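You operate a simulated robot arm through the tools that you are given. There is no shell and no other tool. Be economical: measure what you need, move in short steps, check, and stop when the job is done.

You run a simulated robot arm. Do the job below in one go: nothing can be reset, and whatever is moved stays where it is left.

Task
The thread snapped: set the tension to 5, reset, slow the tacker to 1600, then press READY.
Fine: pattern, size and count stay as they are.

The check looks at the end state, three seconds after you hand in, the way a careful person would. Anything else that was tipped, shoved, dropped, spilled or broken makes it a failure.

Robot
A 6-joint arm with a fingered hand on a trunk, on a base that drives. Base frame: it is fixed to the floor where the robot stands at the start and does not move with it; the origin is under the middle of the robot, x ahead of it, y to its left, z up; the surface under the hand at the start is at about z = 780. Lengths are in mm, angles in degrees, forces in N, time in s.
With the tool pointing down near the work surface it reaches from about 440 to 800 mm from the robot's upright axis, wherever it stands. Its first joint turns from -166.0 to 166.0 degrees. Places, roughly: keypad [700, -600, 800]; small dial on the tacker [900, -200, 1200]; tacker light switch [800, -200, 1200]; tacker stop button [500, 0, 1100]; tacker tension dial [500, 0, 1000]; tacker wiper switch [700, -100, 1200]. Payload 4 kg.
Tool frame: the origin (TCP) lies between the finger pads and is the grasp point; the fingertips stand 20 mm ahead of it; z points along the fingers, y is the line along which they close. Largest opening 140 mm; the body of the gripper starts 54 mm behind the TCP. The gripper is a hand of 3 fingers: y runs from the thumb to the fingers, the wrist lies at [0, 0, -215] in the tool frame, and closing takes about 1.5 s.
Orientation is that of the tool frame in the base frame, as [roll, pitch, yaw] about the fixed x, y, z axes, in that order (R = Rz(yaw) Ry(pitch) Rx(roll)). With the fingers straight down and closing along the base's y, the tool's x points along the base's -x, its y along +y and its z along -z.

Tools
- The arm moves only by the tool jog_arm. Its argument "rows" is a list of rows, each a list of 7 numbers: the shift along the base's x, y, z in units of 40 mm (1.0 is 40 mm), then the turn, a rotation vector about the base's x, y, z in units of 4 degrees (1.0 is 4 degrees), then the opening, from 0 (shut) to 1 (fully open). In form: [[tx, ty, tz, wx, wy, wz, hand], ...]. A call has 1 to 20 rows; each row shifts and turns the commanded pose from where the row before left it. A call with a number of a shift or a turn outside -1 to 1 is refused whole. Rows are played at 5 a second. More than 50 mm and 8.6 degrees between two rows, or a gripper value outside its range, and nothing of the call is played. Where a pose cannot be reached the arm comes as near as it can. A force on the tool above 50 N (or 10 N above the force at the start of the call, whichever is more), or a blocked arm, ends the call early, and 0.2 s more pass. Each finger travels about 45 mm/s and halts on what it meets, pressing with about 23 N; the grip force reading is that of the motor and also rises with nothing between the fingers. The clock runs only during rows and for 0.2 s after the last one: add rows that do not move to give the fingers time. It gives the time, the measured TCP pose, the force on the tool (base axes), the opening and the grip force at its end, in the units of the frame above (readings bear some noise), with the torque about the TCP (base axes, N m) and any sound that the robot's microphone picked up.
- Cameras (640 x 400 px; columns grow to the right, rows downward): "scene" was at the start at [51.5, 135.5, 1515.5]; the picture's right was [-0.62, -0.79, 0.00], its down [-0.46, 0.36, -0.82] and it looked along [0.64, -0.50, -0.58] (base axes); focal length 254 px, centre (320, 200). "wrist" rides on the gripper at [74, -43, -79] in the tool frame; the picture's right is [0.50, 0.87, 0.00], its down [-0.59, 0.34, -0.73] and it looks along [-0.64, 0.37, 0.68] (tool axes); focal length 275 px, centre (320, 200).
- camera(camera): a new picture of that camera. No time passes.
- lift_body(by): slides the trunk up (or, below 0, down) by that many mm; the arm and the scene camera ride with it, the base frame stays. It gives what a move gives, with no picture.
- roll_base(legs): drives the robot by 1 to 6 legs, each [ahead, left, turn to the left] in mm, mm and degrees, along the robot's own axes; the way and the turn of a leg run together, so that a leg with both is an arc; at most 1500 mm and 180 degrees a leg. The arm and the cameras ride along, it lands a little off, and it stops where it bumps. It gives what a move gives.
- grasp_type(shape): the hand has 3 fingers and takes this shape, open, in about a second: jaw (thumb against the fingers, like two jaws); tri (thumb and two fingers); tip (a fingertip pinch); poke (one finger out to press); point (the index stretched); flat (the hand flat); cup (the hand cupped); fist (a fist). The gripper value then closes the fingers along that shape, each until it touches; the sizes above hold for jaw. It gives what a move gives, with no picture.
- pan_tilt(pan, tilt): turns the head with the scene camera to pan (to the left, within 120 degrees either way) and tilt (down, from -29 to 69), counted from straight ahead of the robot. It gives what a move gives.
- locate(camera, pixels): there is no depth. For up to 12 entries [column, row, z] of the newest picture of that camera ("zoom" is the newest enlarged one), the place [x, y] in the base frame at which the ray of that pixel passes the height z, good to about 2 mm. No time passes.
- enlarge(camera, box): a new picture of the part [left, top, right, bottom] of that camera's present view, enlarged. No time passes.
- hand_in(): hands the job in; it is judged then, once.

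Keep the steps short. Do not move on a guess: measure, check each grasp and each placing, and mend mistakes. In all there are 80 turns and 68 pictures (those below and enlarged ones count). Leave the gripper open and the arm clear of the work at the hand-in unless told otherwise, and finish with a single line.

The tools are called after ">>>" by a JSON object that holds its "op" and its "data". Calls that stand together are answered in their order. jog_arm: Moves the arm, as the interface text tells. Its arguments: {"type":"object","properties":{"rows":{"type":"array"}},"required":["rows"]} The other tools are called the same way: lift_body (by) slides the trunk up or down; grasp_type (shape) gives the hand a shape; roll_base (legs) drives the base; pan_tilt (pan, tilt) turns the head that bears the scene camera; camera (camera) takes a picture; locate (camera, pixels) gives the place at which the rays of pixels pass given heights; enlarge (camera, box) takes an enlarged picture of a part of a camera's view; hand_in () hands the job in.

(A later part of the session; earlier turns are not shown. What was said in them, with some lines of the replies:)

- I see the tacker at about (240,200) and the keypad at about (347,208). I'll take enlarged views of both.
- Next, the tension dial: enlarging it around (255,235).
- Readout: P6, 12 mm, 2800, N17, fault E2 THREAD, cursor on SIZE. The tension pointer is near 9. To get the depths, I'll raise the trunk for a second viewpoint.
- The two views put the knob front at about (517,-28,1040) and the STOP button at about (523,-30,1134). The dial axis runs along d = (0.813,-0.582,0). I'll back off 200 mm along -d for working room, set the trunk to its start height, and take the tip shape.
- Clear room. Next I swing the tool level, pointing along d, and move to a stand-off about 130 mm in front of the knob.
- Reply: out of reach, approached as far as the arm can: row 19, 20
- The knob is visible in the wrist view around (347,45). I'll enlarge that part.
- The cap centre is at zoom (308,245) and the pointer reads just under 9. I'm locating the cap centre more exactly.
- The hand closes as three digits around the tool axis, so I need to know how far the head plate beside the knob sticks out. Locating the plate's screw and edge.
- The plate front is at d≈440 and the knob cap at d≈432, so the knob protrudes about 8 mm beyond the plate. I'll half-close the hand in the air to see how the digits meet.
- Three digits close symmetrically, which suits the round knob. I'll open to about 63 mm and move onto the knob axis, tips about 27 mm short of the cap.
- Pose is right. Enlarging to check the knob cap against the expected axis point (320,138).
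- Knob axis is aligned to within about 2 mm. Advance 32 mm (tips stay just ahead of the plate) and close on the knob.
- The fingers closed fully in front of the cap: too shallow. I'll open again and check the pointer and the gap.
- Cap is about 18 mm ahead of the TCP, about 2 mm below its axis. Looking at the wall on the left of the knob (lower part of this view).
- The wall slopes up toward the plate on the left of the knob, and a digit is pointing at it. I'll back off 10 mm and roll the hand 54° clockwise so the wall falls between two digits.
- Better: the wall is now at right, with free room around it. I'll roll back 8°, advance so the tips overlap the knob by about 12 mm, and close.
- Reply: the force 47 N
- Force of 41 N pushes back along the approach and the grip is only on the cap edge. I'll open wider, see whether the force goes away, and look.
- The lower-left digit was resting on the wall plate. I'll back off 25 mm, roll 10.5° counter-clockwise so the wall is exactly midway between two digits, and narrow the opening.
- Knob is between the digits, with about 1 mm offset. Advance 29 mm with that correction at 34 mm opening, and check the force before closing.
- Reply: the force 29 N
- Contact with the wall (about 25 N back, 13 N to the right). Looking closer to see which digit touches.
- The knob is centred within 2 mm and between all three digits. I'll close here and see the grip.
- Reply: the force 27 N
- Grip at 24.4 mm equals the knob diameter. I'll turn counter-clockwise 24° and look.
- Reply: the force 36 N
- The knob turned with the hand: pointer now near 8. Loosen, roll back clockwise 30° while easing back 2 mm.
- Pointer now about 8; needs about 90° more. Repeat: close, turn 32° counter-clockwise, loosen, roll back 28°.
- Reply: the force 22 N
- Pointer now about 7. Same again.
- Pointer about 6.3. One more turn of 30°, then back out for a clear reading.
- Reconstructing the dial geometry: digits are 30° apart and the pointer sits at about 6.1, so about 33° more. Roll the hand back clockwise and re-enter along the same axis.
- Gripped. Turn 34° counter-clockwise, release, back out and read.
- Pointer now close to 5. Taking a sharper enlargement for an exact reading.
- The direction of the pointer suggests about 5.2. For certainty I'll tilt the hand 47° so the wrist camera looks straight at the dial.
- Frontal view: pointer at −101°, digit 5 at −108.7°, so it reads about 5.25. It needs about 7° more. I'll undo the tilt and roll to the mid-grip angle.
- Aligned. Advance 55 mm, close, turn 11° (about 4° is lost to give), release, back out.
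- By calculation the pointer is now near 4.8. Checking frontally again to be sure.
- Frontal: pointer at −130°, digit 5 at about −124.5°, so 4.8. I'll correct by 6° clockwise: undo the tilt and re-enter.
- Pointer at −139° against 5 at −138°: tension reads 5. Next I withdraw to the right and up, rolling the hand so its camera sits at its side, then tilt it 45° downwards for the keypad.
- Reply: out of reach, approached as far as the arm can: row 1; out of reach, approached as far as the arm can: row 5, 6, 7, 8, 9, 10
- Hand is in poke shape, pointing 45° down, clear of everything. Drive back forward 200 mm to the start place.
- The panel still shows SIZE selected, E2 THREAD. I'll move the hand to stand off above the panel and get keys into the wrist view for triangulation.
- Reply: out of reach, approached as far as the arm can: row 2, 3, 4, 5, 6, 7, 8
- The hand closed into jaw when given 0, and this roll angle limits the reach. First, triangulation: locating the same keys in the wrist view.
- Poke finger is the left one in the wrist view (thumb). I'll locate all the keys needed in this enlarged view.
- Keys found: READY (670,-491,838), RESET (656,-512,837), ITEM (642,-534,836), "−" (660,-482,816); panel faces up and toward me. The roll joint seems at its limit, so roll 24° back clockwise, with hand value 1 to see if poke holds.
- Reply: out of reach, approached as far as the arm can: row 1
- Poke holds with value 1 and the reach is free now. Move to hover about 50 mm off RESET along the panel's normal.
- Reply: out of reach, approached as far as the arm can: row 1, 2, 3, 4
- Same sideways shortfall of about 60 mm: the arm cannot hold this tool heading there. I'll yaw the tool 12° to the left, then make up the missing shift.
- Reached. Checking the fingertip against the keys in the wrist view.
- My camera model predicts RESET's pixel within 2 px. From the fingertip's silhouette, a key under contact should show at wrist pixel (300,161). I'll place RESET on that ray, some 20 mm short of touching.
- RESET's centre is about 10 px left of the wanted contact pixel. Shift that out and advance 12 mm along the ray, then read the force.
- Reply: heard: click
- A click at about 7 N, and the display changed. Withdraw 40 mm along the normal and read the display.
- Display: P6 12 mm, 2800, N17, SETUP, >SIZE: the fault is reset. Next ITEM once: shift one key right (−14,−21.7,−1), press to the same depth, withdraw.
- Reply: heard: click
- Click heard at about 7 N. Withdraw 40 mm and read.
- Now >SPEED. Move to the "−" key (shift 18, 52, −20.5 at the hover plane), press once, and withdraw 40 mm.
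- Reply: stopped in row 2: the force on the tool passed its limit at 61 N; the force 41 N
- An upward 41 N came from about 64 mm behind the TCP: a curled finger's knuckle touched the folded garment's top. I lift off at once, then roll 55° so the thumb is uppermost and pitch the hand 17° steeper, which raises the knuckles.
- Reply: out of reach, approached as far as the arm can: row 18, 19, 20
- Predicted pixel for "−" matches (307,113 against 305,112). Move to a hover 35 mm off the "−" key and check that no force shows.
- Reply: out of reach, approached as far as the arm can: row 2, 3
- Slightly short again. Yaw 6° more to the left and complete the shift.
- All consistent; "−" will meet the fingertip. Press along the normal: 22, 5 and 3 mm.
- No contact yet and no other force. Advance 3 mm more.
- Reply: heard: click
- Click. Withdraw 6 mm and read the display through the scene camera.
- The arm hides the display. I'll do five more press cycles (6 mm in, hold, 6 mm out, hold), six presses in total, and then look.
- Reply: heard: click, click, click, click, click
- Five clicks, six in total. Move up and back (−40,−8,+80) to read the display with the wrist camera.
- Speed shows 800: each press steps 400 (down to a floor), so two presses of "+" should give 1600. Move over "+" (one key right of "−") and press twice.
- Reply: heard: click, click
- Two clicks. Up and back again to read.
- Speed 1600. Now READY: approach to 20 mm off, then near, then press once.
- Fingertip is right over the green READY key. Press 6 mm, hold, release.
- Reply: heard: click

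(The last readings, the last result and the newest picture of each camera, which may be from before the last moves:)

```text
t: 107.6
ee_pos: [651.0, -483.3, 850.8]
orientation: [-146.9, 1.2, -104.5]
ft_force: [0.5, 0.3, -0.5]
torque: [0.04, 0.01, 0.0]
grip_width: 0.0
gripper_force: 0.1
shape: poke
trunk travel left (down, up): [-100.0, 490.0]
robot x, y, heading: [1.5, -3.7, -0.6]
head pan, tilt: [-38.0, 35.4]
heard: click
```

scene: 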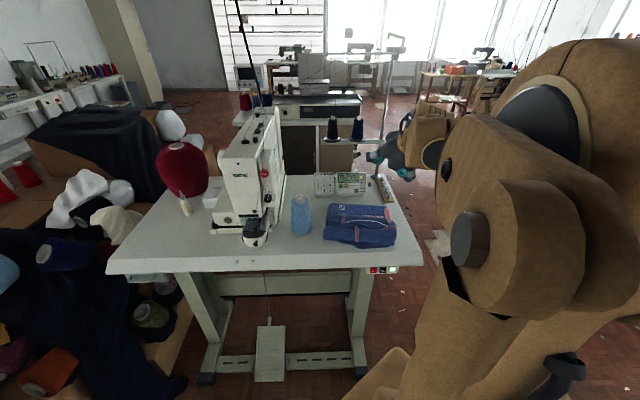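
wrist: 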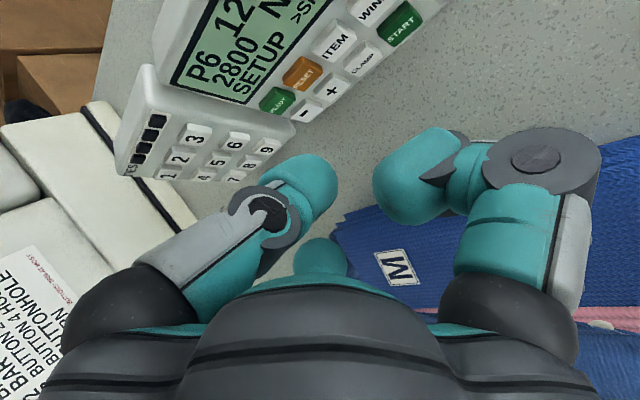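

Click. Withdraw along the normal, then up and back to the earlier clear place.

>>> {"op": "jog_arm", "data": {"rows": [[-0.53, 0.35, 0.4, 0, 0, 0, 1], [-0.3, 0.1, 0.9, 0, 0, 0, 1], [-0.6, 0.1, 0.95, 0, 0, 0, 1], [-0.6, 0.1, 0.95, 0, 0, 0, 1], [-0.6, 0.1, 0.95, 0, 0, 0, 1], [-0.6, 0.1, 0.95, 0, 0, 0, 1], [-0.6, 0.1, 0.95, 0, 0, 0, 1], [-0.6, 0.1, 0.95, 0, 0, 0, 1], [-0.6, 0.1, 0.95, 0, 0, 0, 1], [0, 0, 0, 0, 0, 0, 1]]}}

>>> {"op": "grasp_type", "data": {"shape": "jaw"}}

>>> {"op": "camera", "data": {"camera": "scene"}}

```text
t: 109.8
ee_pos: [449.4, -436.9, 1171.7]
orientation: [-146.8, 1.2, -104.2]
ft_force: [-0.2, 0.4, -0.4]
torque: [0.01, -0.01, 0.03]
grip_width: 0.0
gripper_force: 0.1
shape: poke
trunk travel left (down, up): [-100.0, 490.0]
robot x, y, heading: [1.6, -0.1, -0.6]
head pan, tilt: [-38.0, 35.4]
```

```text
t: 110.7
ee_pos: [448.7, -436.6, 1172.4]
orientation: [-146.8, 1.2, -104.2]
ft_force: [1.0, 0.1, 0.1]
torque: [0.0, -0.02, -0.01]
grip_width: 139.9
gripper_force: 0.1
shape: jaw
trunk travel left (down, up): [-100.0, 490.0]
robot x, y, heading: [-1.9, -0.8, -0.6]
head pan, tilt: [-38.0, 35.4]
```

```text
4 pictures are left
```

scene: 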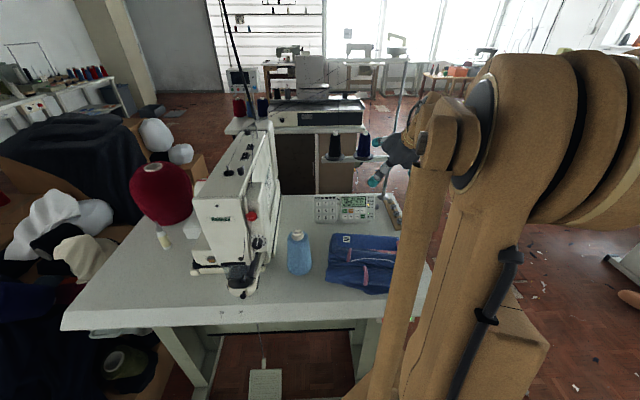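

Everything is in place and the arm is clear. Final reading of the panel and dial.

>>> {"op": "enlarge", "data": {"camera": "scene", "box": [302, 180, 398, 240]}}

>>> {"op": "enlarge", "data": {"camera": "scene", "box": [236, 203, 276, 263]}}

```text
6.67 times, centred on (350, 210) of scene
```

zoom: 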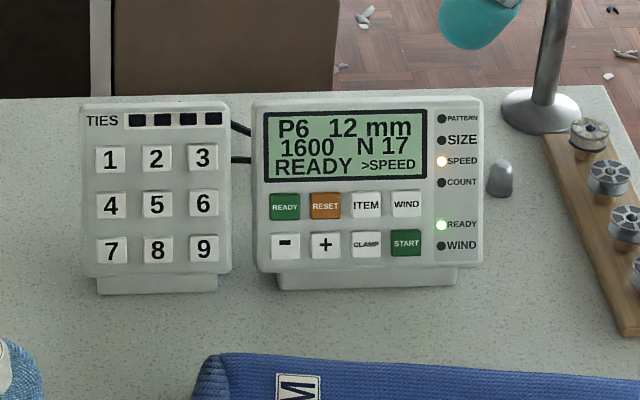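

```text
6.67 times, centred on (256, 233) of scene
```

zoom: 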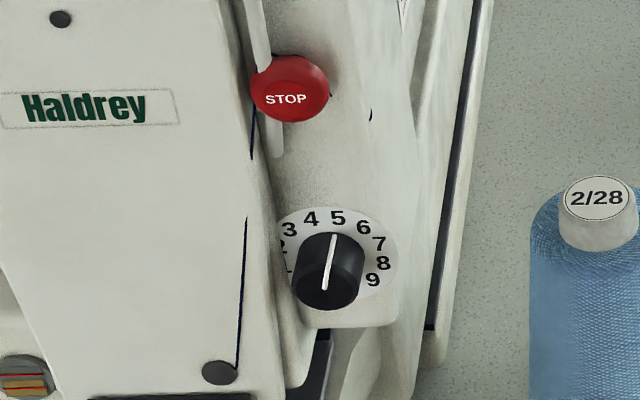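

Panel shows P6, 12 mm, 1600, N17, READY lit. The dial points at 5, and nothing has been displaced. Handing in.

>>> {"op": "hand_in", "data": {}}

```text
The job is handed in.
```

The job is handed in: tension is at 5, the thread fault is reset, speed is 1600 and READY is lit, with pattern (P6), size (12 mm) and count (N 17) unchanged; a knuckle briefly pressed the folded garment, but it did not appear to move.
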